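You operate a simulated robot arm through the tools that you are given. There is no shell and no other tool. Be economical: measure what you need, move in short steps, check, and stop when the job is done.

The job below is to be done with a simulated two-armed robot. You get a single attempt, and the scene is never put back.

Task
Pick up the purple tin with one hand, pass it to the other hand and put it on the top of the long bench. Take the yellow square bead and put it on the lime green tile. Any order will do. Set down upright: purple tin.

The check looks at the end state, three seconds after you hand in, the way a careful person would. Anything else that was tipped, shoved, dropped, spilled or broken makes it a failure.

Robot
Two 7-joint arms with four-finger grippers on one trunk, on a base that drives. Base frame: it is fixed to the floor where the robot stands at the start and does not move with it; the origin is under the middle of the robot, x ahead of it, y to its left, z up. Lengths are in m, angles in degrees, forces in N, time in s.
The left shoulder is at the start at [0.04, 0.181, 1.204], the right one opposite. With the tool pointing down near the work surface each hand reaches from about 0.32 to 0.84 m from the robot's upright axis, wherever it stands, measured 20 degrees to its own side. Places, roughly: lime green tile [0.75, -2.5, 0.75]; top of the long bench [0.7, -2.6, 0.8]; yellow square bead (3x3x3 cm) [0.3, -2.5, 0.9]. Payload 3.67 kg a hand.
The TCP of each hand is the grasp point between the finger pads, 0.028 m short of the fingertips. In the tool frame z runs along the fingers and y along their closing line. Largest opening 0.112 m; the body of the gripper starts 0.073 m behind the TCP.
Orientation is that of the tool frame in the base frame, as [roll, pitch, yaw] about the fixed x, y, z axes, in that order (R = Rz(yaw) Ry(pitch) Rx(roll)). With the fingers straight down and closing along the base's y, the tool's x points along the base's -x, its y along +y and its z along -z.

Tools
- The arms move only by the tool jog_arm. It takes "left_steps", "right_steps" or both (then of equal length, played together; a hand with none holds still); each is a list of rows, each a list of 7 numbers: the shift along the tool's x, y, z in m, then the turn, a rotation vector about the tool's x, y, z in rad, then the finger opening in m, from 0 to 0.112. In form: [[tx, ty, tz, ax, ay, az, jaw], ...]. A call has 1 to 10 rows; each row is the pose to reach, as a shift and turn from the pose commanded when the call began, along the tool's axes at that moment. Each row takes 0.2 s and may step no farther than 0.05 m and 8.6 degrees from the row before; otherwise, or with a gripper value out of range, the whole call is refused. A pose out of reach is approached as far as the arm can. The call stops where the force on the tool passes 40 N (or 10 N more than at its start, if that is more) or the arm is blocked; 0.2 s more then pass. Each finger halts on what it meets, pressing with about 40 N; the grip force reading is that of the motor and also rises with nothing between the fingers. The clock runs only during rows and for 0.2 s after the last one: add rows that repeat a pose to give the fingers time. The reply holds the time, the measured pose of the TCP, the force on the tool along the base axes, the opening and the grip force, in the units named above and with some noise, with the torque about the TCP (base axes, N m) and any sound that the robot's microphone picked up, and new pictures: "pictures" is both (left out), scene, wrist or none (wrist: the cameras of the hands that moved).
- Cameras (640 x 400 px; columns grow to the right, rows downward): "scene" is now at [0.1087, -0.0053, 1.4301]; the picture's right is [-0.05, -1.00, 0.00], its down [-0.61, 0.03, -0.79] and it looks along [0.79, -0.04, -0.61] (base axes); focal length 260 px, centre (320, 200). "left" rides on the left gripper at [0.06, 0.018, -0.104] in its tool frame; the picture's right is [-0.29, 0.96, 0.00], its down [-0.80, -0.24, -0.55] and it looks along [-0.53, -0.16, 0.83] (tool axes); focal length 234 px, centre (320, 200). "right" rides on the right gripper at [0.06, -0.018, -0.104] in its tool frame; the picture's right is [0.29, 0.96, 0.00], its down [-0.80, 0.24, -0.55] and it looks along [-0.53, 0.16, 0.83] (tool axes); focal length 234 px, centre (320, 200). There is no depth. A picture from a camera that has moved, and an enlarged one, comes with that camera's place and axes in the base frame and with its lens.
- lift_body(by): slides the trunk up (or, below 0, down) by that many m; the arms and the scene camera ride with it, the base frame stays. It gives what a move gives, with no picture.
- steer(legs): drives the robot by 1 to 6 legs, each [ahead, left, turn to the left] in m, m and degrees, along the robot's own axes; the way and the turn of a leg run together, so that a leg with both is an arc; at most 1.5 m and 180 degrees a leg. The arms and the cameras ride along, it lands a little off, and it stops where it bumps. It gives what a move gives, and a new picture of the scene camera.
- head_to(pan, tilt): turns the head with the scene camera to pan (to the left, within 86 degrees either way) and tilt (down, from -29 to 69), counted from straight ahead of the robot. It gives what a move gives, and a new picture of the scene camera.
- zoom(camera, box): a new picture of the part [left, top, right, bottom] of that camera's present view, enlarged. It takes no simulated time.
- close_job(): hands the job in; it is judged then, once.

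Go step by step. Nothing tells you exact positions but the pictures and the camera data: compare them with the known pose of the tool, close in by small moves and look again before you grip or let go. The budget is 165 turns and 260 pictures, counting those below and the enlarged ones. Unless the task says otherwise, let go and move clear before handing in.

The tools are called after "Request:" by a JSON object that holds its "op" and its "data". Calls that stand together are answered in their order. jog_arm: Moves the arms, as the interface text tells. Its arguments: {"type":"object","properties":{"left_steps":{"type":"array"},"right_steps":{"type":"array"},"pictures":{"type":"string","enum":["both","scene","wrist","none"]}},"required":[]} The other tools are called the same way: lift_body (by) slides the trunk up or down; steer (legs) drives the base; head_to (pan, tilt) turns the head that bears the scene camera; zoom (camera, box) takes an enlarged picture of a part of a camera's view; close_job () hands the job in.

At the start:

```text
time: 0.0
left_position: [0.4814, 0.1615, 1.0906]
left_tcp_rot: [179.9, 0.0, -179.9]
left_ft_force: [0.3, 0.0, 0.5]
left_torque: [0.02, -0.01, 0.03]
left_grip_width: 0.112
left_gripper_force: 0.0
right_position: [0.5013, -0.3008, 1.0627]
right_tcp_rot: [-180.0, -0.1, 179.9]
right_ft_force: [0.0, -0.4, -0.4]
right_torque: [0.03, -0.02, -0.02]
right_grip_width: 0.1122
right_gripper_force: 0.2
trunk travel left (down, up): [-0.325, 0.189]
robot x, y, heading: [0.0012, 0.0017, 0.0]
head pan, tilt: [-2.9, 37.6]
```

scene: 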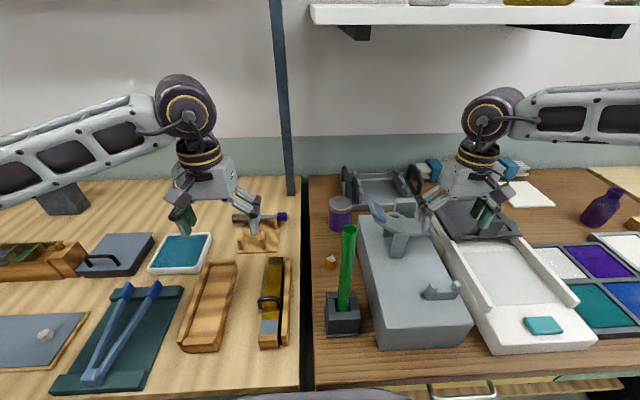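
right: 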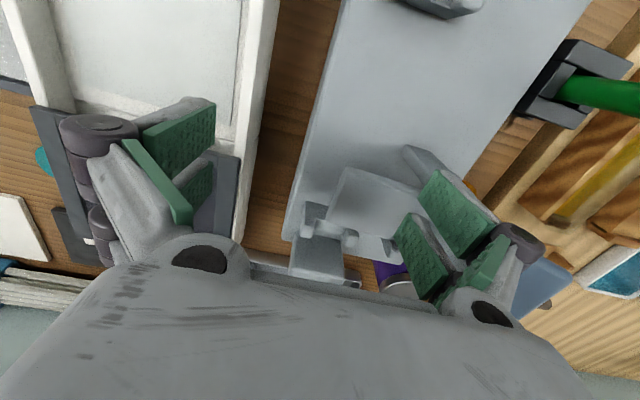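
left: 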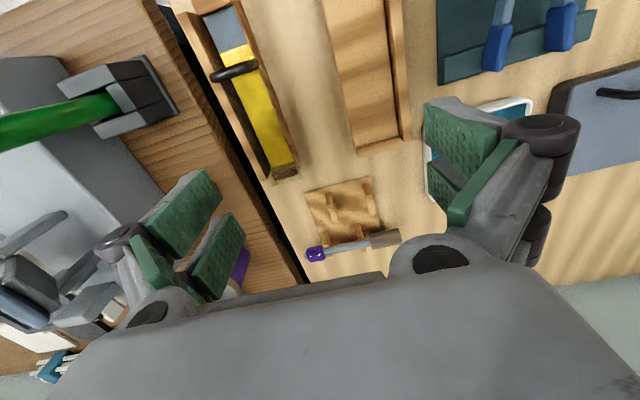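

I see a purple tin with a pale lid behind the grey machine, left of the right hand; the long bench lies far to the right. I'll zoom on the tin and look to the right.

Request:
{"op": "zoom", "data": {"camera": "scene", "box": [290, 150, 450, 250]}}

Request:
{"op": "head_to", "data": {"pan": -70, "tilt": 25}}

```text
4.00 times, centred on (370, 200) of scene
camera zoom: at [0.1087, -0.0053, 1.4301], right [-0.05, -1.0, 0.0], down [-0.61, 0.03, -0.79], along [0.79, -0.04, -0.61], focal length 1040 px, centre (120, 200)
```

zoom: 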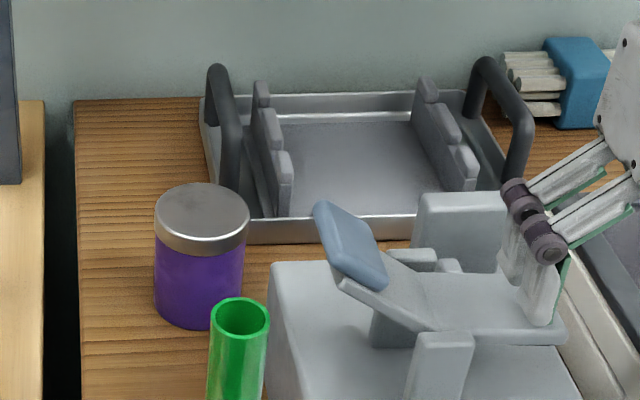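

```text
time: 1.4
left_position: [0.4792, 0.1632, 1.0906]
left_tcp_rot: [-180.0, 0.0, -179.9]
left_ft_force: [-0.3, -0.5, -0.6]
left_torque: [0.02, 0.01, -0.04]
left_grip_width: 0.1119
left_gripper_force: 0.1
right_position: [0.5026, -0.3006, 1.0627]
right_tcp_rot: [-180.0, 0.0, 179.9]
right_ft_force: [0.3, 0.2, 0.0]
right_torque: [0.0, 0.02, 0.0]
right_grip_width: 0.1121
right_gripper_force: 0.0
trunk travel left (down, up): [-0.325, 0.189]
robot x, y, heading: [0.0004, -0.0023, -0.1]
head pan, tilt: [-70.0, 25.0]
camera scene: at [0.0539, -0.0874, 1.4498], right [-0.94, -0.34, 0.0], down [-0.15, 0.4, -0.91], along [0.31, -0.85, -0.42], focal length 260 px, centre (320, 200)
```

scene: 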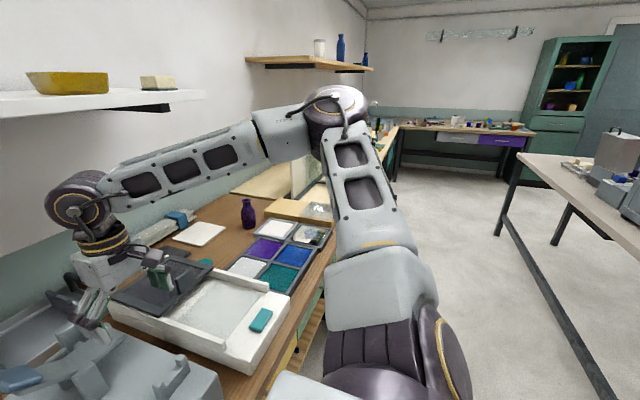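

The purple tin stands at about x 0.8, y −0.11, left of the grey machine and in front of a tray. I raise the right hand above the green tube before shifting the base left.

Request:
{"op": "jog_arm", "data": {"right_steps": [[0, 0, -0.05, 0, 0, 0, 0.112], [0, 0, -0.1, 0, 0, 0, 0.112], [0, 0, -0.15, 0, 0, 0, 0.112], [0, 0, -0.18, 0, 0, 0, 0.112]], "pictures": "none"}}

Request:
{"op": "steer", "data": {"legs": [[0, 0.15, 0]]}}

Request:
{"op": "head_to", "data": {"pan": -15, "tilt": 40}}

```text
time: 2.4
left_position: [0.4791, 0.163, 1.091]
left_tcp_rot: [180.0, 0.0, -179.8]
left_ft_force: [-0.6, -0.9, -0.1]
left_torque: [-0.01, -0.03, -0.01]
left_grip_width: 0.1119
left_gripper_force: 0.0
right_position: [0.5001, -0.2979, 1.246]
right_tcp_rot: [180.0, 0.1, 180.0]
right_ft_force: [-0.4, 1.1, 0.1]
right_torque: [-0.01, 0.0, 0.0]
right_grip_width: 0.1122
right_gripper_force: 0.0
trunk travel left (down, up): [-0.325, 0.189]
robot x, y, heading: [0.0022, -0.0017, 0.0]
head pan, tilt: [-70.0, 25.0]
```

```text
time: 3.8
left_position: [0.4812, 0.3107, 1.0897]
left_tcp_rot: [180.0, 0.0, 179.8]
left_ft_force: [-0.2, 0.2, 0.2]
left_torque: [-0.02, -0.03, 0.02]
left_grip_width: 0.1122
left_gripper_force: 0.0
right_position: [0.4999, -0.1509, 1.2444]
right_tcp_rot: [180.0, 0.0, 179.7]
right_ft_force: [0.5, -0.5, -0.4]
right_torque: [0.03, -0.01, -0.02]
right_grip_width: 0.1121
right_gripper_force: 0.0
trunk travel left (down, up): [-0.325, 0.189]
robot x, y, heading: [0.0056, 0.155, -0.3]
head pan, tilt: [-70.0, 25.0]
camera scene: at [0.0538, 0.0634, 1.4498], right [-0.94, -0.34, 0.0], down [-0.14, 0.4, -0.91], along [0.31, -0.85, -0.42], focal length 260 px, centre (320, 200)
```

scene: 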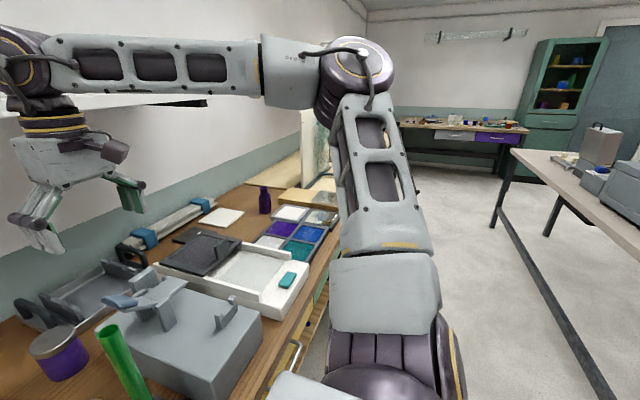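

```text
time: 5.0
left_position: [0.4816, 0.3126, 1.0911]
left_tcp_rot: [179.9, 0.0, 179.7]
left_ft_force: [-0.1, 0.5, -0.1]
left_torque: [0.0, 0.04, -0.02]
left_grip_width: 0.1119
left_gripper_force: 0.0
right_position: [0.4999, -0.1481, 1.2431]
right_tcp_rot: [-180.0, 0.0, 179.7]
right_ft_force: [-0.6, 0.0, 0.6]
right_torque: [0.0, 0.01, 0.0]
right_grip_width: 0.1121
right_gripper_force: 0.1
trunk travel left (down, up): [-0.325, 0.189]
robot x, y, heading: [0.0015, 0.1528, 0.0]
head pan, tilt: [-15.0, 40.0]
camera scene: at [0.1046, 0.1296, 1.4266], right [-0.26, -0.96, 0.0], down [-0.62, 0.17, -0.77], along [0.74, -0.2, -0.64], focal length 260 px, centre (320, 200)
```

scene: 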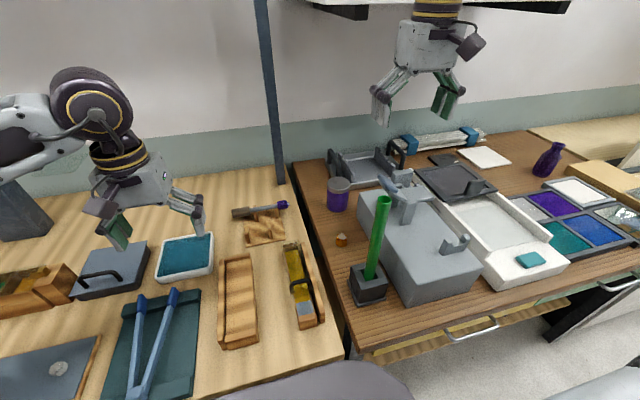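

The three views put the tin's lid near (0.735, −0.10, 0.93), about 7 cm wide and 9 cm tall. I bring the right hand closer for a wrist view.

Request:
{"op": "jog_arm", "data": {"right_steps": [[-0.05, 0.02, 0, 0, 0, 0, 0.112], [-0.09, 0.04, 0, 0, 0, 0, 0.112], [-0.12, 0.05, -0.0, 0, 0, 0, 0.112], [-0.12, 0.05, 0.05, 0, 0, 0, 0.112], [-0.12, 0.05, 0.09, 0, 0, 0, 0.112]]}}

```text
refused: row 1 steps farther than a row can; nothing moved
```

Request:
{"op": "jog_arm", "data": {"right_steps": [[-0.04, 0.02, 0, 0, 0, 0, 0.112], [-0.08, 0.04, 0, 0, 0, 0, 0.112], [-0.12, 0.05, 0, 0, 0, 0, 0.112], [-0.12, 0.05, 0.045, 0, 0, 0, 0.112], [-0.12, 0.05, 0.09, 0, 0, 0, 0.112]]}}

```text
time: 5.9
left_position: [0.4758, 0.3076, 1.0916]
left_tcp_rot: [179.8, 0.2, 179.5]
left_ft_force: [0.1, -0.1, -0.8]
left_torque: [0.04, 0.11, -0.01]
left_grip_width: 0.1121
left_gripper_force: 0.0
right_position: [0.6036, -0.1049, 1.2535]
right_tcp_rot: [179.8, 0.3, 179.8]
right_ft_force: [-52.2, -6.3, -0.8]
right_torque: [1.02, -7.48, -0.19]
right_grip_width: 0.1119
right_gripper_force: 0.0
trunk travel left (down, up): [-0.325, 0.189]
robot x, y, heading: [0.0019, 0.1512, -0.5]
head pan, tilt: [-15.0, 40.0]
stopped in row 4 (right hand): the force on the tool passed its limit at 85 N (the readings are from after the stop); the commanded pose is now the measured one
camera scene: at [0.0964, 0.1261, 1.427], right [-0.27, -0.96, 0.0], down [-0.62, 0.17, -0.77], along [0.74, -0.2, -0.64], focal length 260 px, centre (320, 200)
camera right: at [0.5441, -0.1226, 1.3554], right [-0.28, 0.96, 0.0], down [0.8, 0.23, 0.56], along [0.54, 0.16, -0.83], focal length 234 px, centre (320, 200)
```

scene: 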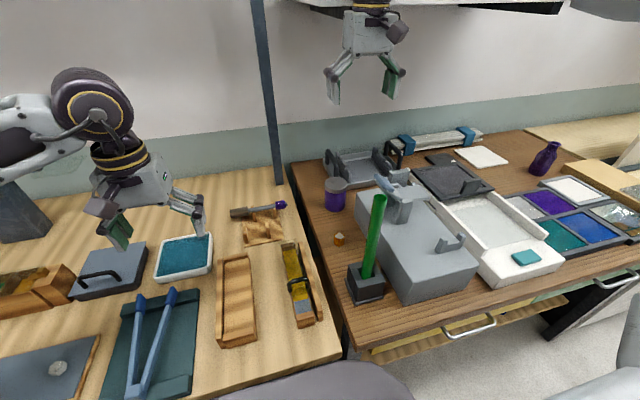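
right: 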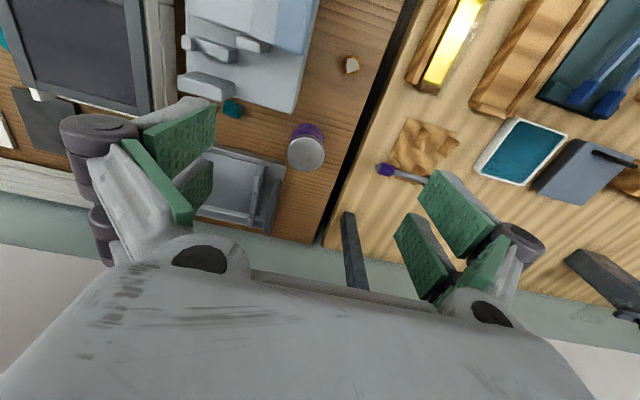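

The right wrist bumped the wall shelf above. I back off, and come down before going forward.

Request:
{"op": "jog_arm", "data": {"right_steps": [[0.03, 0, 0, 0, 0, 0, 0.112], [0.03, 0, 0.05, 0, 0, 0, 0.112], [0.03, 0, 0.1, 0, 0, 0, 0.112], [0.03, 0, 0.15, 0, 0, 0, 0.112], [0.03, 0, 0.16, 0, 0, 0, 0.112]]}}

Request:
{"op": "head_to", "data": {"pan": -20, "tilt": 10}}

```text
time: 7.1
left_position: [0.4808, 0.3117, 1.0901]
left_tcp_rot: [179.9, -0.1, 179.6]
left_ft_force: [-0.5, 0.0, -0.3]
left_torque: [-0.01, -0.03, 0.01]
left_grip_width: 0.112
left_gripper_force: 0.1
right_position: [0.5865, -0.1012, 1.0859]
right_tcp_rot: [179.9, 0.3, 179.8]
right_ft_force: [-0.6, 0.7, -0.5]
right_torque: [0.03, 0.01, 0.01]
right_grip_width: 0.1122
right_gripper_force: 0.0
trunk travel left (down, up): [-0.325, 0.189]
robot x, y, heading: [-0.0014, 0.153, -0.5]
head pan, tilt: [-15.0, 40.0]
camera scene: at [0.1037, 0.129, 1.4266], right [-0.27, -0.96, 0.0], down [-0.62, 0.17, -0.77], along [0.74, -0.2, -0.64], focal length 260 px, centre (320, 200)
camera right: at [0.5266, -0.1181, 1.1899], right [-0.28, 0.96, 0.0], down [0.8, 0.24, 0.56], along [0.53, 0.16, -0.83], focal length 234 px, centre (320, 200)
```

scene: 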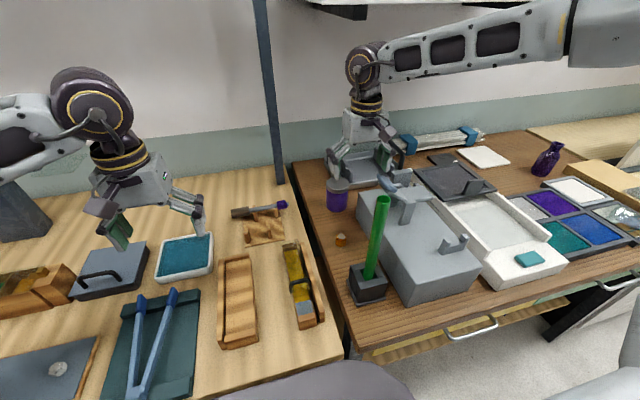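
right: 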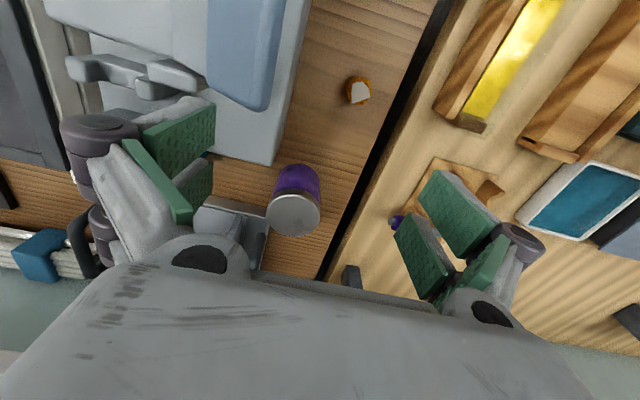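

```text
time: 8.0
left_position: [0.4818, 0.3115, 1.0894]
left_tcp_rot: [-179.9, 0.0, 179.6]
left_ft_force: [0.7, 0.7, 0.2]
left_torque: [0.02, 0.02, 0.01]
left_grip_width: 0.1119
left_gripper_force: 0.0
right_position: [0.5867, -0.1002, 1.0863]
right_tcp_rot: [179.9, 0.0, 179.8]
right_ft_force: [0.1, -0.2, 0.1]
right_torque: [-0.02, -0.02, -0.02]
right_grip_width: 0.1119
right_gripper_force: 0.1
trunk travel left (down, up): [-0.325, 0.189]
robot x, y, heading: [0.0001, 0.153, -0.6]
head pan, tilt: [-20.0, 10.0]
camera scene: at [0.1095, 0.1191, 1.4741], right [-0.35, -0.94, 0.0], down [-0.16, 0.06, -0.98], along [0.92, -0.34, -0.17], focal length 260 px, centre (320, 200)
```

scene: 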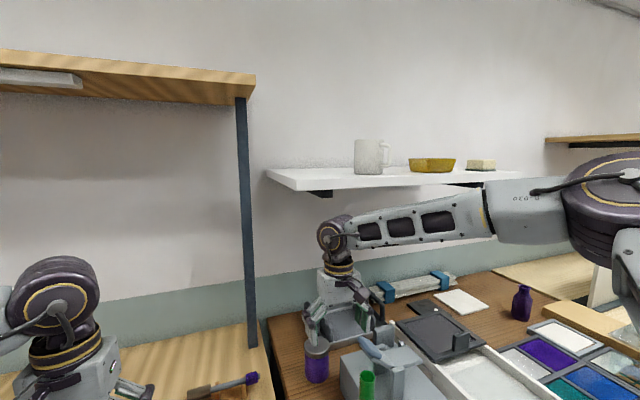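

The shelf things stand untouched. The tin axis comes out at about (0.725, −0.095); the machine's corner is close on its right, so I'll grip with the fingers closing along base x. First I go forward, slightly left and down.

Request:
{"op": "jog_arm", "data": {"right_steps": [[-0.03, 0.01, 0.01, 0, 0, 0, 0.112], [-0.06, 0.02, 0.02, 0, 0, 0, 0.112], [-0.09, 0.03, 0.03, 0, 0, 0, 0.112], [-0.115, 0.03, 0.04, 0, 0, 0, 0.112], [-0.138, 0.03, 0.05, 0, 0, 0, 0.112]]}}

Request:
{"op": "head_to", "data": {"pan": -20, "tilt": 30}}

```text
time: 9.2
left_position: [0.4799, 0.311, 1.0894]
left_tcp_rot: [179.9, -0.1, 179.5]
left_ft_force: [0.6, 0.6, 0.5]
left_torque: [-0.01, 0.01, 0.01]
left_grip_width: 0.1121
left_gripper_force: 0.1
right_position: [0.6804, -0.0888, 1.0456]
right_tcp_rot: [180.0, 0.2, 179.7]
right_ft_force: [-1.0, 0.0, -1.0]
right_torque: [-0.01, -0.01, -0.01]
right_grip_width: 0.112
right_gripper_force: 0.1
right hand out of reach, approached as far as the arm can: row 4, 5
trunk travel left (down, up): [-0.325, 0.189]
robot x, y, heading: [0.0017, 0.1467, -0.4]
head pan, tilt: [-20.0, 10.0]
camera scene: at [0.1097, 0.1191, 1.4742], right [-0.35, -0.94, 0.0], down [-0.16, 0.06, -0.98], along [0.92, -0.34, -0.17], focal length 260 px, centre (320, 200)
camera right: at [0.6208, -0.1072, 1.1503], right [-0.28, 0.96, 0.0], down [0.8, 0.24, 0.56], along [0.53, 0.16, -0.83], focal length 234 px, centre (320, 200)
```

scene: 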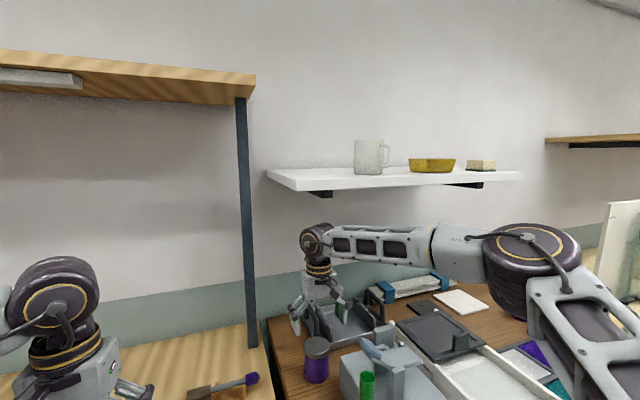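
right: 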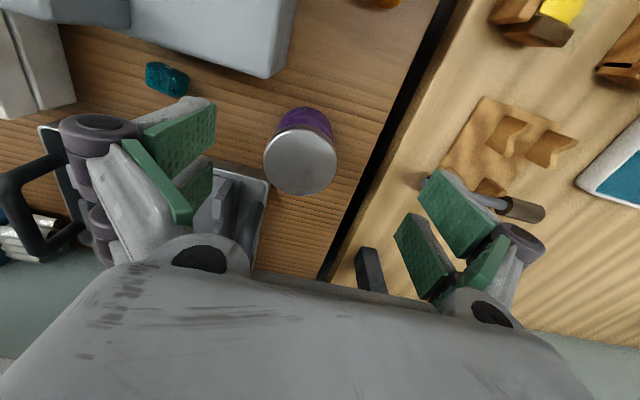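

```text
time: 10.1
left_position: [0.4824, 0.3108, 1.0898]
left_tcp_rot: [-180.0, 0.1, 179.6]
left_ft_force: [-0.2, 0.4, -0.1]
left_torque: [0.02, -0.01, 0.01]
left_grip_width: 0.1121
left_gripper_force: 0.1
right_position: [0.6803, -0.0885, 1.0463]
right_tcp_rot: [179.9, 0.2, 179.8]
right_ft_force: [0.1, -0.1, 0.1]
right_torque: [-0.02, 0.01, 0.02]
right_grip_width: 0.1121
right_gripper_force: 0.1
trunk travel left (down, up): [-0.325, 0.189]
robot x, y, heading: [0.003, 0.152, -0.5]
head pan, tilt: [-20.0, 30.0]
camera scene: at [0.1071, 0.12, 1.442], right [-0.35, -0.94, 0.0], down [-0.47, 0.17, -0.87], along [0.81, -0.3, -0.5], focal length 260 px, centre (320, 200)
```

scene: 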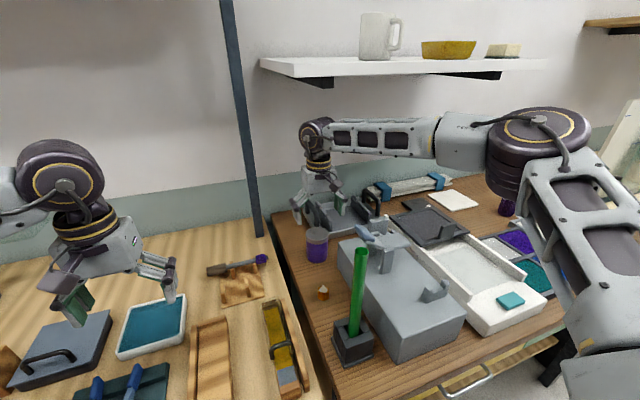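

The tin axis is confirmed at about (0.728, −0.096), lid top 0.923. The arm is at the end of its reach, so I creep the base forward.

Request:
{"op": "steer", "data": {"legs": [[0.06, 0, 0]]}}

```text
time: 11.0
left_position: [0.5154, 0.3101, 1.0874]
left_tcp_rot: [179.9, -0.4, 179.3]
left_ft_force: [0.9, -0.4, -0.4]
left_torque: [-0.01, 0.12, -0.02]
left_grip_width: 0.112
left_gripper_force: 0.1
right_position: [0.7119, -0.0925, 1.0416]
right_tcp_rot: [179.9, 0.0, 179.3]
right_ft_force: [1.6, 1.3, -0.9]
right_torque: [0.04, 0.1, 0.04]
right_grip_width: 0.112
right_gripper_force: 0.0
trunk travel left (down, up): [-0.325, 0.189]
robot x, y, heading: [0.0267, 0.1565, -0.6]
head pan, tilt: [-20.0, 30.0]
stopped in leg 1: the robot was blocked; the commanded pose is now the measured one
camera scene: at [0.1426, 0.1208, 1.4411], right [-0.35, -0.94, 0.0], down [-0.47, 0.18, -0.86], along [0.81, -0.31, -0.51], focal length 260 px, centre (320, 200)
```

scene: 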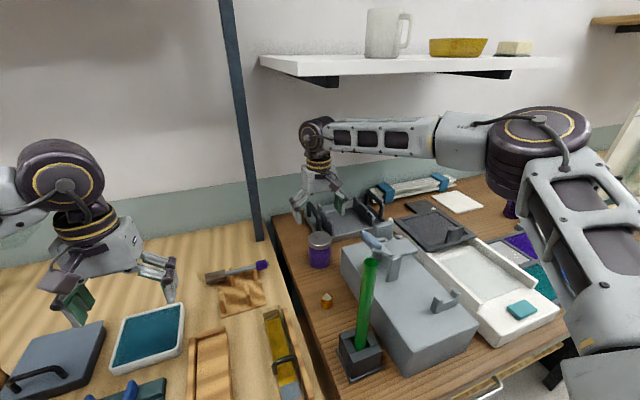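

The base is against the table now. I rotate the right hand about its axis over the tin.

Request:
{"op": "jog_arm", "data": {"right_steps": [[-0.003, 0, 0, 0, 0, 0.149, 0.112], [-0.006, 0, 0, 0, 0, 0.298, 0.112], [-0.01, 0, 0, 0, 0, 0.447, 0.112], [-0.016, 0, 0, 0, 0, 0.596, 0.112], [-0.016, 0, 0, 0, 0, 0.745, 0.112], [-0.016, 0, 0, 0, 0, 0.894, 0.112], [-0.016, 0, 0, 0, 0, 1.043, 0.112], [-0.016, 0, 0, 0, 0, 1.192, 0.112], [-0.016, 0, 0, 0, 0, 1.341, 0.112], [-0.016, 0, 0, 0, 0, 1.49, 0.112]]}}

```text
time: 13.2
left_position: [0.5099, 0.3107, 1.0904]
left_tcp_rot: [-180.0, 0.0, 179.3]
left_ft_force: [0.9, 0.3, 0.1]
left_torque: [0.01, -0.01, 0.03]
left_grip_width: 0.1122
left_gripper_force: 0.0
right_position: [0.7094, -0.0974, 1.0491]
right_tcp_rot: [179.5, -0.2, 93.8]
right_ft_force: [-1.0, -0.1, 0.2]
right_torque: [0.0, -0.02, 0.04]
right_grip_width: 0.112
right_gripper_force: 0.0
right hand out of reach, approached as far as the arm can: row 2, 3, 4, 5, 6, 7, 8, 9, 10
trunk travel left (down, up): [-0.325, 0.189]
robot x, y, heading: [0.0265, 0.151, -1.0]
head pan, tilt: [-20.0, 30.0]
camera scene: at [0.1342, 0.1211, 1.4419], right [-0.35, -0.93, 0.0], down [-0.47, 0.18, -0.87], along [0.81, -0.31, -0.5], focal length 260 px, centre (320, 200)
camera right: at [0.688, -0.0394, 1.1529], right [0.94, 0.35, 0.01], down [0.29, -0.78, 0.55], along [0.2, -0.52, -0.83], focal length 234 px, centre (320, 200)
```

scene: 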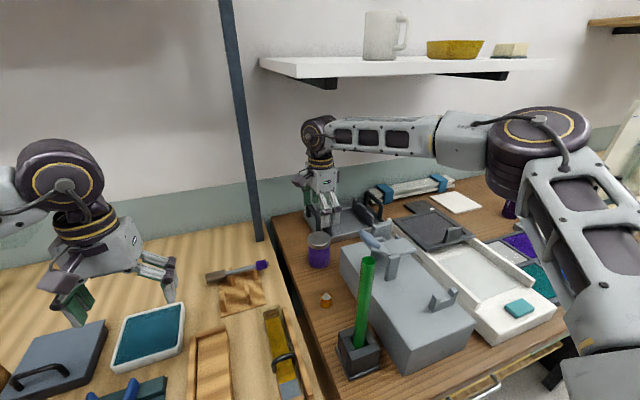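
right: 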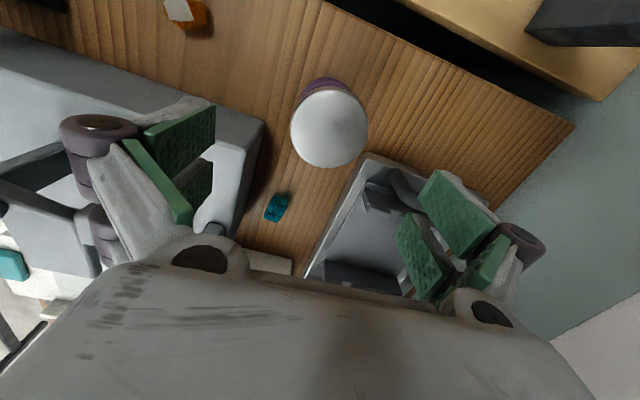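

The lid is under the hand, slightly ahead of it. I go down 6 cm and see whether reach improves.

Request:
{"op": "jog_arm", "data": {"right_steps": [[0, 0, 0.03, 0, 0, 0.03, 0.112], [0, 0.0, 0.06, 0, 0, 0.06, 0.112], [0, 0.01, 0.06, 0, 0, 0.06, 0.112]]}}

```text
time: 14.0
left_position: [0.5099, 0.3097, 1.0909]
left_tcp_rot: [-180.0, 0.0, 179.3]
left_ft_force: [0.7, 1.1, -0.1]
left_torque: [0.01, -0.01, 0.02]
left_grip_width: 0.112
left_gripper_force: 0.0
right_position: [0.703, -0.1063, 0.9927]
right_tcp_rot: [179.6, -0.2, 90.6]
right_ft_force: [-0.6, -0.7, 0.1]
right_torque: [-0.01, -0.01, 0.02]
right_grip_width: 0.1122
right_gripper_force: 0.0
right hand out of reach, approached as far as the arm can: row 1, 2, 3
trunk travel left (down, up): [-0.325, 0.189]
robot x, y, heading: [0.0269, 0.1537, -0.7]
head pan, tilt: [-20.0, 30.0]
camera scene: at [0.1338, 0.1212, 1.4419], right [-0.35, -0.93, 0.0], down [-0.47, 0.18, -0.87], along [0.81, -0.31, -0.5], focal length 260 px, centre (320, 200)
camera right: at [0.6838, -0.0457, 1.097], right [0.95, 0.3, 0.01], down [0.24, -0.8, 0.55], along [0.17, -0.53, -0.83], focal length 234 px, centre (320, 200)
```

scene: 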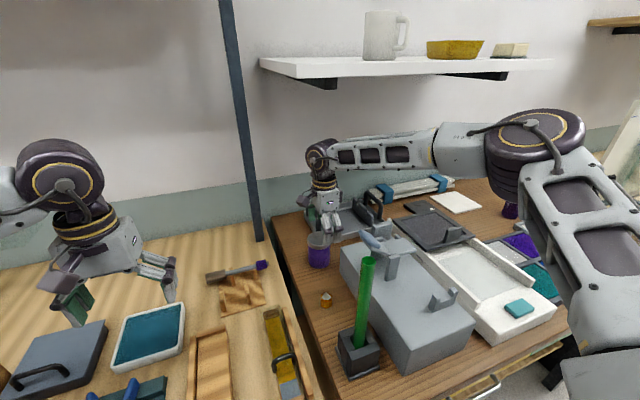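
right: 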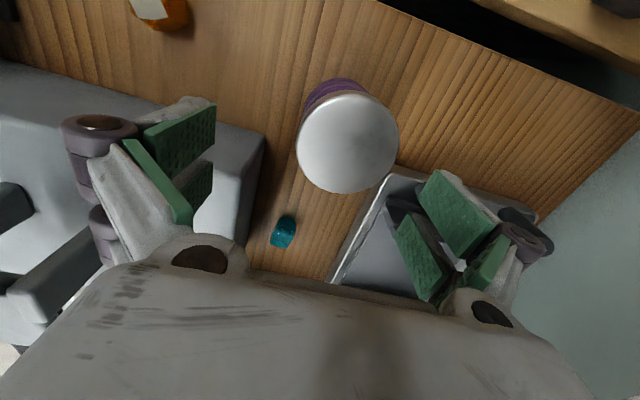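

The reach limit stays with this yaw, and the machine corner turns out to lie at x < 0.66, so there is room for fingers along y. I turn back to the original yaw and will use a forward tilt.

Request:
{"op": "jog_arm", "data": {"right_steps": [[0, 0, -0.02, 0, 0, -0.149, 0.112], [0, 0, -0.03, 0, 0, -0.298, 0.112], [0, 0, -0.03, 0, 0, -0.447, 0.112], [0, 0, -0.03, 0, 0, -0.596, 0.112], [0, 0, -0.03, 0, 0, -0.745, 0.112], [0, 0, -0.03, 0, 0, -0.894, 0.112], [0, 0, -0.03, 0, 0, -1.043, 0.112], [0, 0, -0.03, 0, 0, -1.192, 0.112], [0, 0, -0.03, 0, 0, -1.341, 0.112], [0, 0, -0.03, 0, 0, -1.49, 0.112]], "pictures": "none"}}

```text
time: 16.2
left_position: [0.5094, 0.3099, 1.0914]
left_tcp_rot: [180.0, 0.1, 179.4]
left_ft_force: [-0.9, -0.4, -0.8]
left_torque: [-0.01, 0.0, 0.01]
left_grip_width: 0.112
left_gripper_force: 0.1
right_position: [0.7034, -0.1046, 1.0237]
right_tcp_rot: [179.8, 0.3, 176.1]
right_ft_force: [0.2, 0.0, 0.4]
right_torque: [0.02, -0.05, 0.04]
right_grip_width: 0.1122
right_gripper_force: 0.1
trunk travel left (down, up): [-0.325, 0.189]
robot x, y, heading: [0.0277, 0.1521, -1.0]
head pan, tilt: [-20.0, 30.0]
```

Now tilt the fingers 15° forward and move over the tin axis.

Request:
{"op": "jog_arm", "data": {"right_steps": [[-0.005, 0.002, 0, 0, -0.13, 0, 0.112], [-0.012, 0.005, 0, 0, -0.26, 0, 0.112], [-0.022, 0.007, 0, 0, -0.26, 0, 0.112], [-0.022, 0.007, 0.03, 0, -0.26, 0, 0.112]]}}

```text
time: 17.2
left_position: [0.51, 0.3103, 1.0898]
left_tcp_rot: [-180.0, 0.0, 179.3]
left_ft_force: [-0.3, -0.2, 0.1]
left_torque: [-0.01, 0.04, 0.02]
left_grip_width: 0.112
left_gripper_force: 0.0
right_position: [0.7271, -0.1017, 0.9927]
right_tcp_rot: [179.7, 15.1, 175.9]
right_ft_force: [-0.2, -0.2, -0.3]
right_torque: [0.03, 0.0, 0.02]
right_grip_width: 0.112
right_gripper_force: 0.1
trunk travel left (down, up): [-0.325, 0.189]
robot x, y, heading: [0.0274, 0.1545, -0.6]
head pan, tilt: [-20.0, 30.0]
camera scene: at [0.1346, 0.1203, 1.4418], right [-0.35, -0.93, 0.0], down [-0.47, 0.18, -0.87], along [0.81, -0.31, -0.5], focal length 260 px, centre (320, 200)
camera right: at [0.6417, -0.1135, 1.0783], right [-0.21, 0.98, -0.07], down [0.64, 0.19, 0.74], along [0.74, 0.11, -0.66], focal length 234 px, centre (320, 200)
```

scene: 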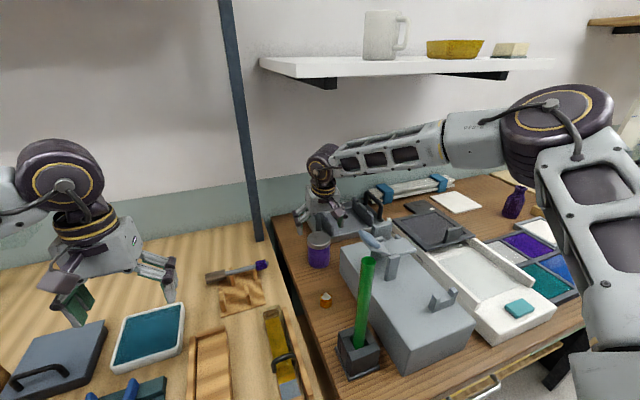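
right: 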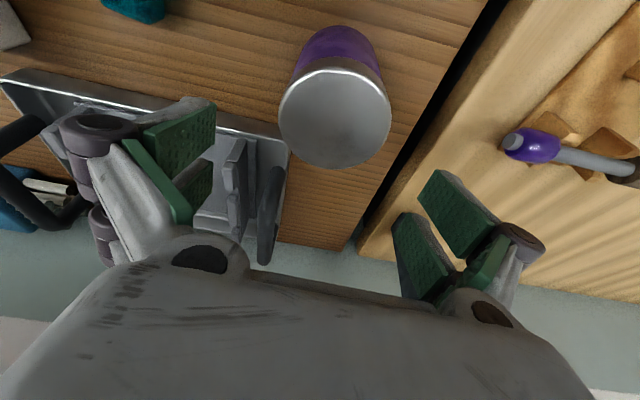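

The lid sits centred between the fingers. I descend to grip height around it.

Request:
{"op": "jog_arm", "data": {"right_steps": [[0.01, 0.003, 0.025, 0, 0, 0, 0.112], [0.017, 0.005, 0.05, 0, 0, 0, 0.112], [0.024, 0.005, 0.075, 0, 0, 0, 0.112], [0.026, 0.005, 0.082, 0, 0, 0, 0.112]]}}

```text
time: 18.2
left_position: [0.5091, 0.3121, 1.0911]
left_tcp_rot: [179.9, 0.0, 179.3]
left_ft_force: [-0.1, -0.3, -0.3]
left_torque: [-0.03, 0.0, 0.0]
left_grip_width: 0.112
left_gripper_force: 0.0
right_position: [0.7164, -0.0977, 0.9123]
right_tcp_rot: [179.8, 15.1, 175.9]
right_ft_force: [0.0, 0.7, 0.3]
right_torque: [0.0, -0.03, 0.03]
right_grip_width: 0.1119
right_gripper_force: 0.0
right hand out of reach, approached as far as the arm can: row 3, 4
trunk travel left (down, up): [-0.325, 0.189]
robot x, y, heading: [0.0271, 0.1534, -0.8]
head pan, tilt: [-20.0, 30.0]
camera scene: at [0.1341, 0.121, 1.4419], right [-0.35, -0.93, 0.0], down [-0.47, 0.18, -0.87], along [0.81, -0.31, -0.5], focal length 260 px, centre (320, 200)
camera right: at [0.6308, -0.1103, 0.9966], right [-0.21, 0.98, -0.07], down [0.64, 0.19, 0.74], along [0.74, 0.11, -0.66], focal length 234 px, centre (320, 200)
```

scene: 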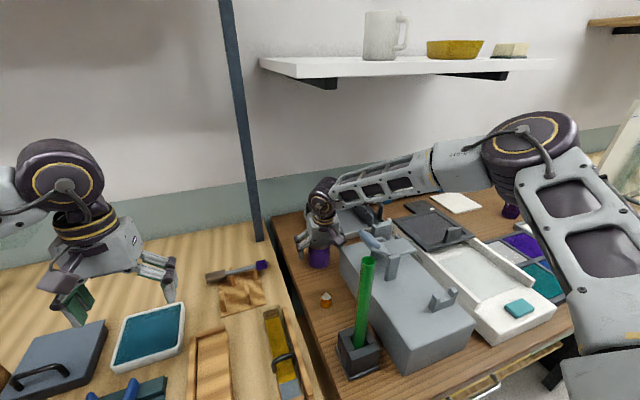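
right: 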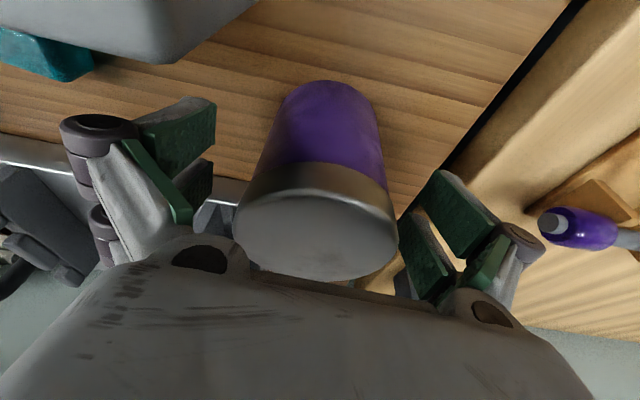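

The tin is between the fingers but its axis is ~1 cm ahead of the pads; I tilt a little more to gain reach and move forward.

Request:
{"op": "jog_arm", "data": {"right_steps": [[0, 0, 0, 0, -0.14, 0, 0.112], [-0.014, 0, 0.008, 0, -0.2, 0, 0.112], [-0.014, 0, 0.008, 0, -0.2, 0, 0.112]], "pictures": "wrist"}}

```text
time: 19.0
left_position: [0.5094, 0.3105, 1.0899]
left_tcp_rot: [-180.0, 0.0, 179.3]
left_ft_force: [0.3, 0.9, -0.5]
left_torque: [0.0, -0.02, 0.02]
left_grip_width: 0.1117
left_gripper_force: 0.1
right_position: [0.7311, -0.1003, 0.9078]
right_tcp_rot: [179.7, 26.7, 176.0]
right_ft_force: [0.2, -0.2, 0.3]
right_torque: [-0.01, 0.02, -0.01]
right_grip_width: 0.1122
right_gripper_force: 0.0
trunk travel left (down, up): [-0.325, 0.189]
robot x, y, heading: [0.0309, 0.1544, -0.8]
head pan, tilt: [-20.0, 30.0]
camera right: at [0.6305, -0.1104, 0.9738], right [-0.19, 0.97, -0.13], down [0.48, 0.2, 0.85], along [0.86, 0.1, -0.5], focal length 234 px, centre (320, 200)
```

right: 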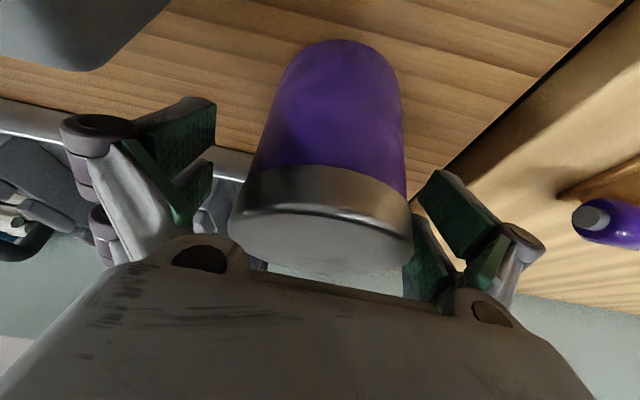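

The tin is centred between the pads. I close.

Request:
{"op": "jog_arm", "data": {"right_steps": [[0, 0, 0, 0, 0, 0, 0.09], [0, 0, 0, 0, 0, 0, 0.075], [0, 0, 0, 0, 0, 0, 0.05], [0, 0, 0, 0, 0, 0, 0.05], [0, 0, 0, 0, 0, 0, 0.05]], "pictures": "wrist"}}

```text
time: 20.2
left_position: [0.5099, 0.3099, 1.091]
left_tcp_rot: [179.9, 0.0, 179.3]
left_ft_force: [-0.5, 1.3, -0.4]
left_torque: [0.0, 0.03, -0.02]
left_grip_width: 0.1119
left_gripper_force: 0.0
right_position: [0.7316, -0.0997, 0.9074]
right_tcp_rot: [179.8, 26.6, 175.9]
right_ft_force: [-0.9, 1.2, 0.9]
right_torque: [0.12, 0.04, 0.03]
right_grip_width: 0.0707
right_gripper_force: 40.1
trunk travel left (down, up): [-0.325, 0.189]
robot x, y, heading: [0.0276, 0.1573, -0.9]
head pan, tilt: [-20.0, 30.0]
camera right: at [0.6304, -0.1103, 0.9738], right [-0.19, 0.97, -0.13], down [0.48, 0.2, 0.85], along [0.86, 0.1, -0.51], focal length 234 px, centre (320, 200)
```

right: 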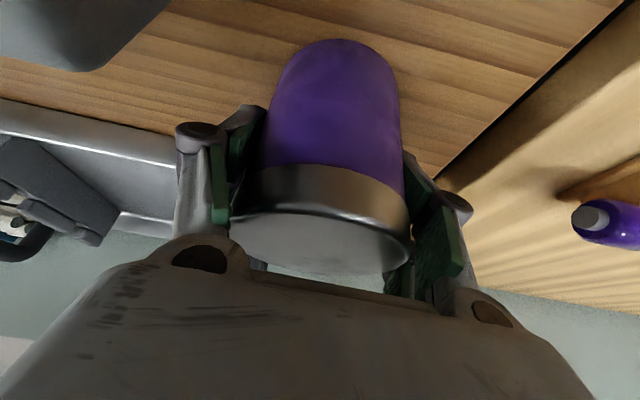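

Gripped at 0.071 m width. I lift straight up 10 cm.

Request:
{"op": "jog_arm", "data": {"right_steps": [[-0.009, 0, -0.018, 0, 0, 0, 0.05], [-0.0225, 0, -0.045, 0, 0, 0, 0.05], [-0.036, 0, -0.072, 0, 0, 0, 0.05], [-0.045, 0, -0.09, 0, 0, 0, 0.05]]}}

```text
time: 21.2
left_position: [0.5094, 0.3096, 1.0901]
left_tcp_rot: [180.0, 0.0, 179.3]
left_ft_force: [-0.1, -0.2, -0.8]
left_torque: [0.03, -0.02, -0.04]
left_grip_width: 0.1122
left_gripper_force: 0.1
right_position: [0.7316, -0.0978, 1.0073]
right_tcp_rot: [179.9, 26.5, 175.8]
right_ft_force: [0.2, 0.4, -1.9]
right_torque: [0.0, -0.05, 0.01]
right_grip_width: 0.071
right_gripper_force: 39.6
trunk travel left (down, up): [-0.325, 0.189]
robot x, y, heading: [0.028, 0.1542, -0.9]
head pan, tilt: [-20.0, 30.0]
camera scene: at [0.1338, 0.1213, 1.4419], right [-0.35, -0.93, 0.0], down [-0.47, 0.18, -0.87], along [0.81, -0.31, -0.5], focal length 260 px, centre (320, 200)
camera right: at [0.6308, -0.1082, 1.0747], right [-0.19, 0.97, -0.13], down [0.48, 0.2, 0.85], along [0.86, 0.1, -0.51], focal length 234 px, centre (320, 200)
```

scene: 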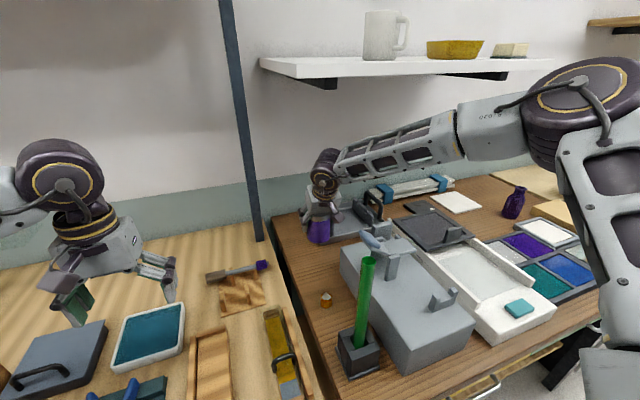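
right: 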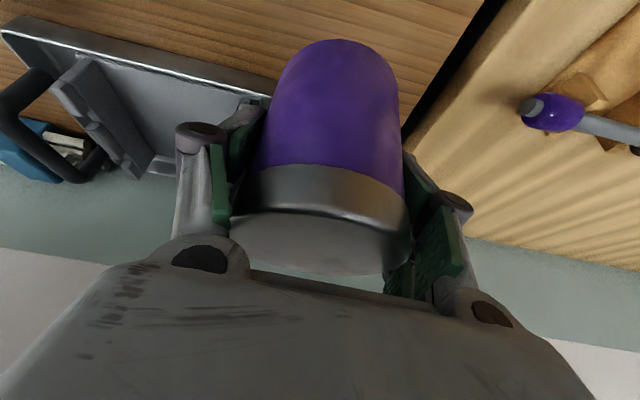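

Lifted cleanly. I carry the tin left, away from the clamp and tube, then back and up.

Request:
{"op": "jog_arm", "data": {"right_steps": [[-0.004, 0.035, -0.008, 0, 0, 0, 0.05], [-0.008, 0.07, -0.016, 0, 0, 0, 0.05], [-0.008, 0.105, -0.016, 0, 0, 0, 0.05], [-0.008, 0.14, -0.016, 0, 0, 0, 0.05], [-0.008, 0.17, -0.016, 0, 0, 0, 0.05], [0.02, 0.17, -0.04, 0, 0, 0, 0.05], [0.045, 0.17, -0.07, 0, 0, 0, 0.05], [0.07, 0.17, -0.1, 0, 0, 0, 0.05]]}}

```text
time: 23.0
left_position: [0.5092, 0.3112, 1.0911]
left_tcp_rot: [180.0, 0.0, 179.3]
left_ft_force: [0.7, 0.4, 1.1]
left_torque: [-0.03, 0.03, 0.04]
left_grip_width: 0.1119
left_gripper_force: 0.0
right_position: [0.6313, 0.0728, 1.0679]
right_tcp_rot: [179.8, 26.6, 175.9]
right_ft_force: [0.4, 0.0, -3.4]
right_torque: [-0.02, -0.05, 0.01]
right_grip_width: 0.071
right_gripper_force: 40.3
right hand out of reach, approached as far as the arm can: row 3, 4, 5, 6, 7, 8
trunk travel left (down, up): [-0.325, 0.189]
robot x, y, heading: [0.0274, 0.1512, -0.6]
head pan, tilt: [-20.0, 30.0]
camera scene: at [0.1334, 0.1217, 1.4419], right [-0.35, -0.93, 0.0], down [-0.47, 0.18, -0.87], along [0.81, -0.31, -0.5], focal length 260 px, centre (320, 200)
camera right: at [0.5313, 0.0621, 1.1335], right [-0.19, 0.97, -0.13], down [0.48, 0.2, 0.85], along [0.86, 0.1, -0.5], focal length 234 px, centre (320, 200)
```

scene: 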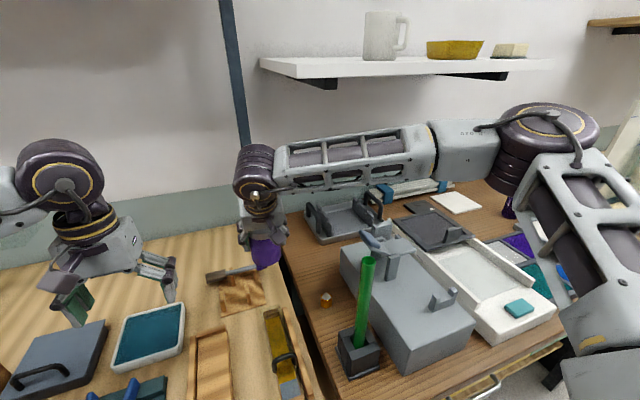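
right: 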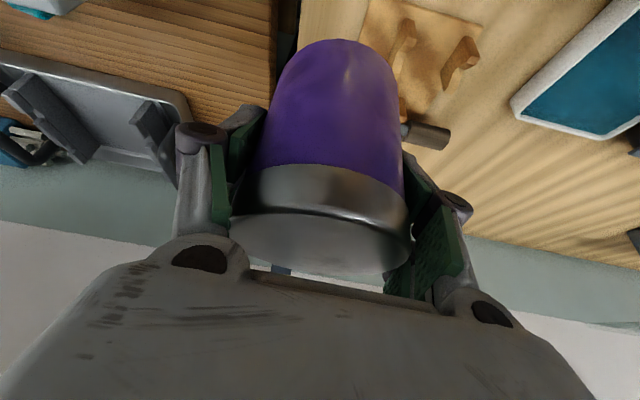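

The tin is held upright. I back the base away from the table for free space.

Request:
{"op": "steer", "data": {"legs": [[-0.35, 0, 0]]}}

Request:
{"op": "head_to", "data": {"pan": 0, "tilt": 35}}

```text
time: 25.3
left_position: [0.1579, 0.315, 1.0892]
left_tcp_rot: [-180.0, -0.1, 179.4]
left_ft_force: [-0.4, -0.3, 0.7]
left_torque: [0.01, 0.01, 0.0]
left_grip_width: 0.112
left_gripper_force: 0.1
right_position: [0.2821, 0.0772, 1.0673]
right_tcp_rot: [179.8, 26.7, 176.0]
right_ft_force: [-0.6, -0.6, -2.4]
right_torque: [0.03, -0.06, 0.01]
right_grip_width: 0.0706
right_gripper_force: 40.2
trunk travel left (down, up): [-0.325, 0.189]
robot x, y, heading: [-0.3238, 0.1606, -1.0]
head pan, tilt: [-20.0, 30.0]
camera scene: at [-0.2175, 0.1259, 1.4418], right [-0.35, -0.94, 0.0], down [-0.47, 0.18, -0.87], along [0.81, -0.31, -0.5], focal length 260 px, centre (320, 200)
```

scene: 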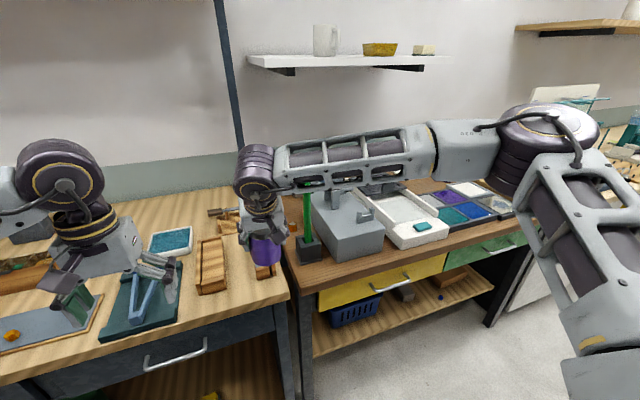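

```text
time: 26.2
left_position: [0.157, 0.3165, 1.0896]
left_tcp_rot: [-180.0, -0.2, 179.4]
left_ft_force: [-0.5, 0.2, -0.1]
left_torque: [-0.04, 0.03, 0.04]
left_grip_width: 0.112
left_gripper_force: 0.0
right_position: [0.2821, 0.0777, 1.0672]
right_tcp_rot: [179.8, 26.6, 176.0]
right_ft_force: [1.3, 0.6, -2.6]
right_torque: [-0.04, -0.04, 0.0]
right_grip_width: 0.0706
right_gripper_force: 39.9
trunk travel left (down, up): [-0.325, 0.189]
robot x, y, heading: [-0.3257, 0.1576, -0.8]
head pan, tilt: [0.0, 35.0]
camera scene: at [-0.2139, 0.1566, 1.4341], right [-0.01, -1.0, 0.0], down [-0.57, 0.01, -0.82], along [0.82, -0.01, -0.57], focal length 260 px, centre (320, 200)
```

scene: 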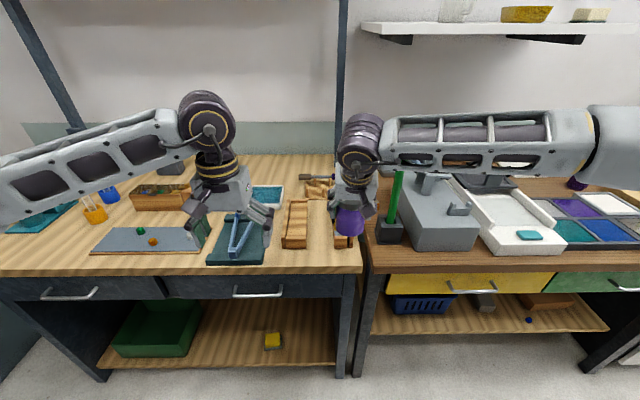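

Both arms are clear of the table. I zoom on the held tin to measure where its bottom is relative to the fingers.

Request:
{"op": "zoom", "data": {"camera": "scene", "box": [300, 160, 400, 260]}}

```text
4.00 times, centred on (350, 210) of scene
camera zoom: at [-0.2139, 0.1566, 1.4341], right [-0.01, -1.0, 0.0], down [-0.57, 0.01, -0.82], along [0.82, -0.01, -0.57], focal length 1040 px, centre (200, 160)
```

zoom: 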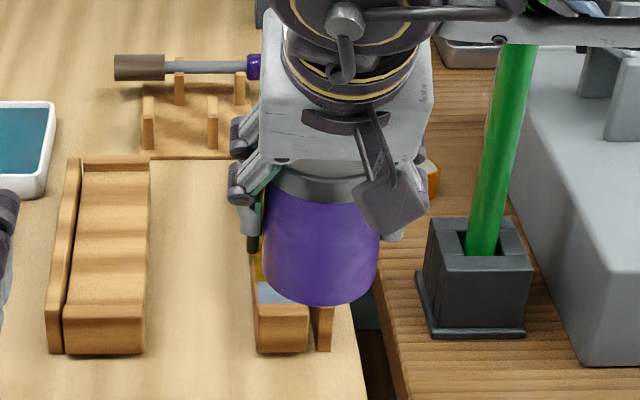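

The tin bottom is ~6.5 cm below the right TCP. I'll bring the left hand in horizontally from the left, fingers front/back of the tin's lower body; first I turn the left hand at a distance.

Request:
{"op": "jog_arm", "data": {"left_steps": [[-0.012, 0.003, 0, 0.085, 0.085, -0.085, 0.112], [-0.024, 0.006, 0, 0.17, 0.17, -0.17, 0.112], [-0.036, 0.009, 0, 0.255, 0.255, -0.255, 0.112], [-0.048, 0.012, 0, 0.34, 0.34, -0.34, 0.112], [-0.06, 0.015, 0, 0.425, 0.425, -0.425, 0.112], [-0.072, 0.018, 0, 0.51, 0.51, -0.51, 0.112], [-0.084, 0.021, 0, 0.595, 0.595, -0.595, 0.112], [-0.096, 0.024, 0, 0.68, 0.68, -0.68, 0.112], [-0.108, 0.027, 0, 0.765, 0.765, -0.765, 0.112], [-0.12, 0.03, 0, 0.85, 0.85, -0.85, 0.112]], "pictures": "scene"}}

```text
time: 28.4
left_position: [0.2775, 0.3455, 1.0901]
left_tcp_rot: [-145.5, -61.3, -146.1]
left_ft_force: [-0.1, -0.1, -0.4]
left_torque: [0.0, 0.01, 0.01]
left_grip_width: 0.1121
left_gripper_force: 0.2
right_position: [0.2805, 0.0783, 1.0666]
right_tcp_rot: [179.7, 26.6, 176.0]
right_ft_force: [-0.5, -0.5, -1.9]
right_torque: [-0.05, -0.02, 0.02]
right_grip_width: 0.0706
right_gripper_force: 40.1
trunk travel left (down, up): [-0.325, 0.189]
robot x, y, heading: [-0.3287, 0.1592, -0.7]
head pan, tilt: [0.0, 35.0]
camera scene: at [-0.2138, 0.1572, 1.434], right [-0.01, -1.0, 0.0], down [-0.57, 0.01, -0.82], along [0.82, -0.01, -0.57], focal length 260 px, centre (320, 200)
```

scene: 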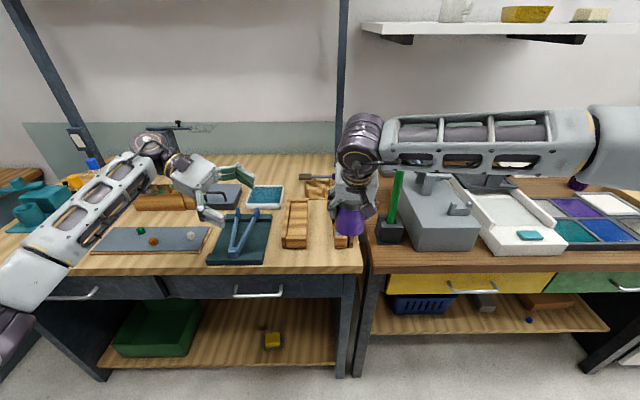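

The turn works. I finish it.

Request:
{"op": "jog_arm", "data": {"left_steps": [[0, 0, 0, 0.085, 0.085, -0.085, 0.112], [0, 0, 0, 0.17, 0.17, -0.17, 0.112], [0, 0, 0, 0.255, 0.255, -0.255, 0.112], [0, 0, 0, 0.34, 0.34, -0.34, 0.112], [0, 0, 0, 0.359, 0.359, -0.359, 0.112]]}}

```text
time: 29.6
left_position: [0.2776, 0.3451, 1.09]
left_tcp_rot: [75.9, -89.9, 13.5]
left_ft_force: [0.9, 0.0, 0.4]
left_torque: [0.02, 0.0, 0.02]
left_grip_width: 0.1121
left_gripper_force: 0.2
right_position: [0.2819, 0.0761, 1.066]
right_tcp_rot: [179.8, 26.7, 175.9]
right_ft_force: [0.5, 0.2, -2.7]
right_torque: [0.04, -0.02, -0.01]
right_grip_width: 0.0706
right_gripper_force: 39.6
trunk travel left (down, up): [-0.325, 0.189]
robot x, y, heading: [-0.325, 0.1569, -0.7]
head pan, tilt: [0.0, 35.0]
camera scene: at [-0.214, 0.1565, 1.434], right [-0.01, -1.0, 0.0], down [-0.57, 0.01, -0.82], along [0.82, -0.01, -0.57], focal length 260 px, centre (320, 200)
camera left: at [0.26, 0.4493, 1.1497], right [-0.96, 0.01, -0.29], down [0.24, 0.55, -0.8], along [0.15, -0.83, -0.53], focal length 234 px, centre (320, 200)
```

scene: 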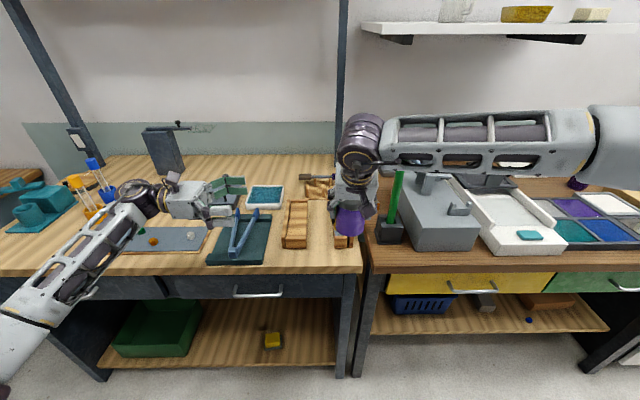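
left: 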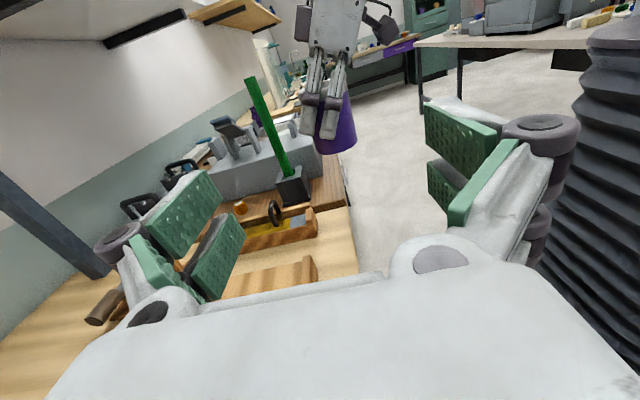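

The left hand is horizontal, pointing at the tin. I lower it to the tin's lower body and approach part-way.

Request:
{"op": "jog_arm", "data": {"left_steps": [[-0.03, 0, 0, 0, 0, 0, 0.112], [-0.061, -0.004, 0.01, 0, 0, 0, 0.112], [-0.061, -0.004, 0.05, 0, 0, 0, 0.112], [-0.061, -0.004, 0.09, 0, 0, 0, 0.112], [-0.061, -0.004, 0.13, 0, 0, 0, 0.112]]}}

```text
time: 30.8
left_position: [0.2806, 0.213, 1.0292]
left_tcp_rot: [153.1, -90.0, -63.7]
left_ft_force: [0.6, 0.4, -0.6]
left_torque: [-0.02, -0.01, -0.03]
left_grip_width: 0.112
left_gripper_force: 0.1
right_position: [0.2803, 0.0775, 1.0661]
right_tcp_rot: [179.7, 26.7, 176.0]
right_ft_force: [-0.8, -0.5, -2.9]
right_torque: [0.02, -0.03, 0.06]
right_grip_width: 0.0704
right_gripper_force: 39.9
trunk travel left (down, up): [-0.325, 0.189]
robot x, y, heading: [-0.3254, 0.1599, -0.8]
head pan, tilt: [0.0, 35.0]
camera scene: at [-0.2138, 0.1555, 1.434], right [-0.01, -1.0, 0.0], down [-0.57, 0.01, -0.82], along [0.82, -0.01, -0.57], focal length 260 px, centre (320, 200)
camera left: at [0.2639, 0.3186, 1.0891], right [-0.96, 0.01, -0.29], down [0.25, 0.55, -0.8], along [0.15, -0.83, -0.53], focal length 234 px, centre (320, 200)
```

scene: 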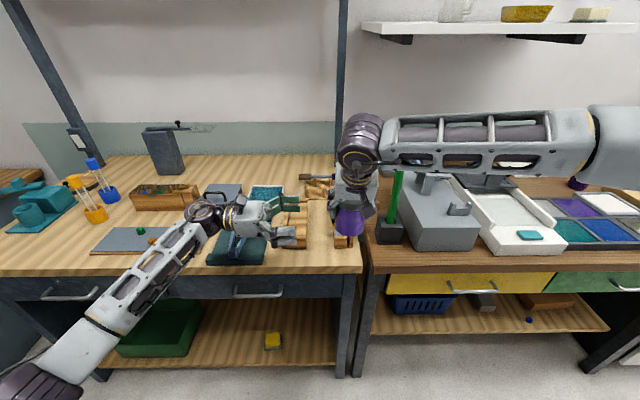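
left: 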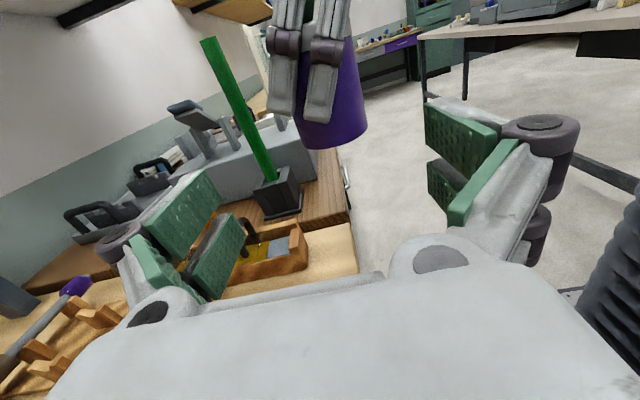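

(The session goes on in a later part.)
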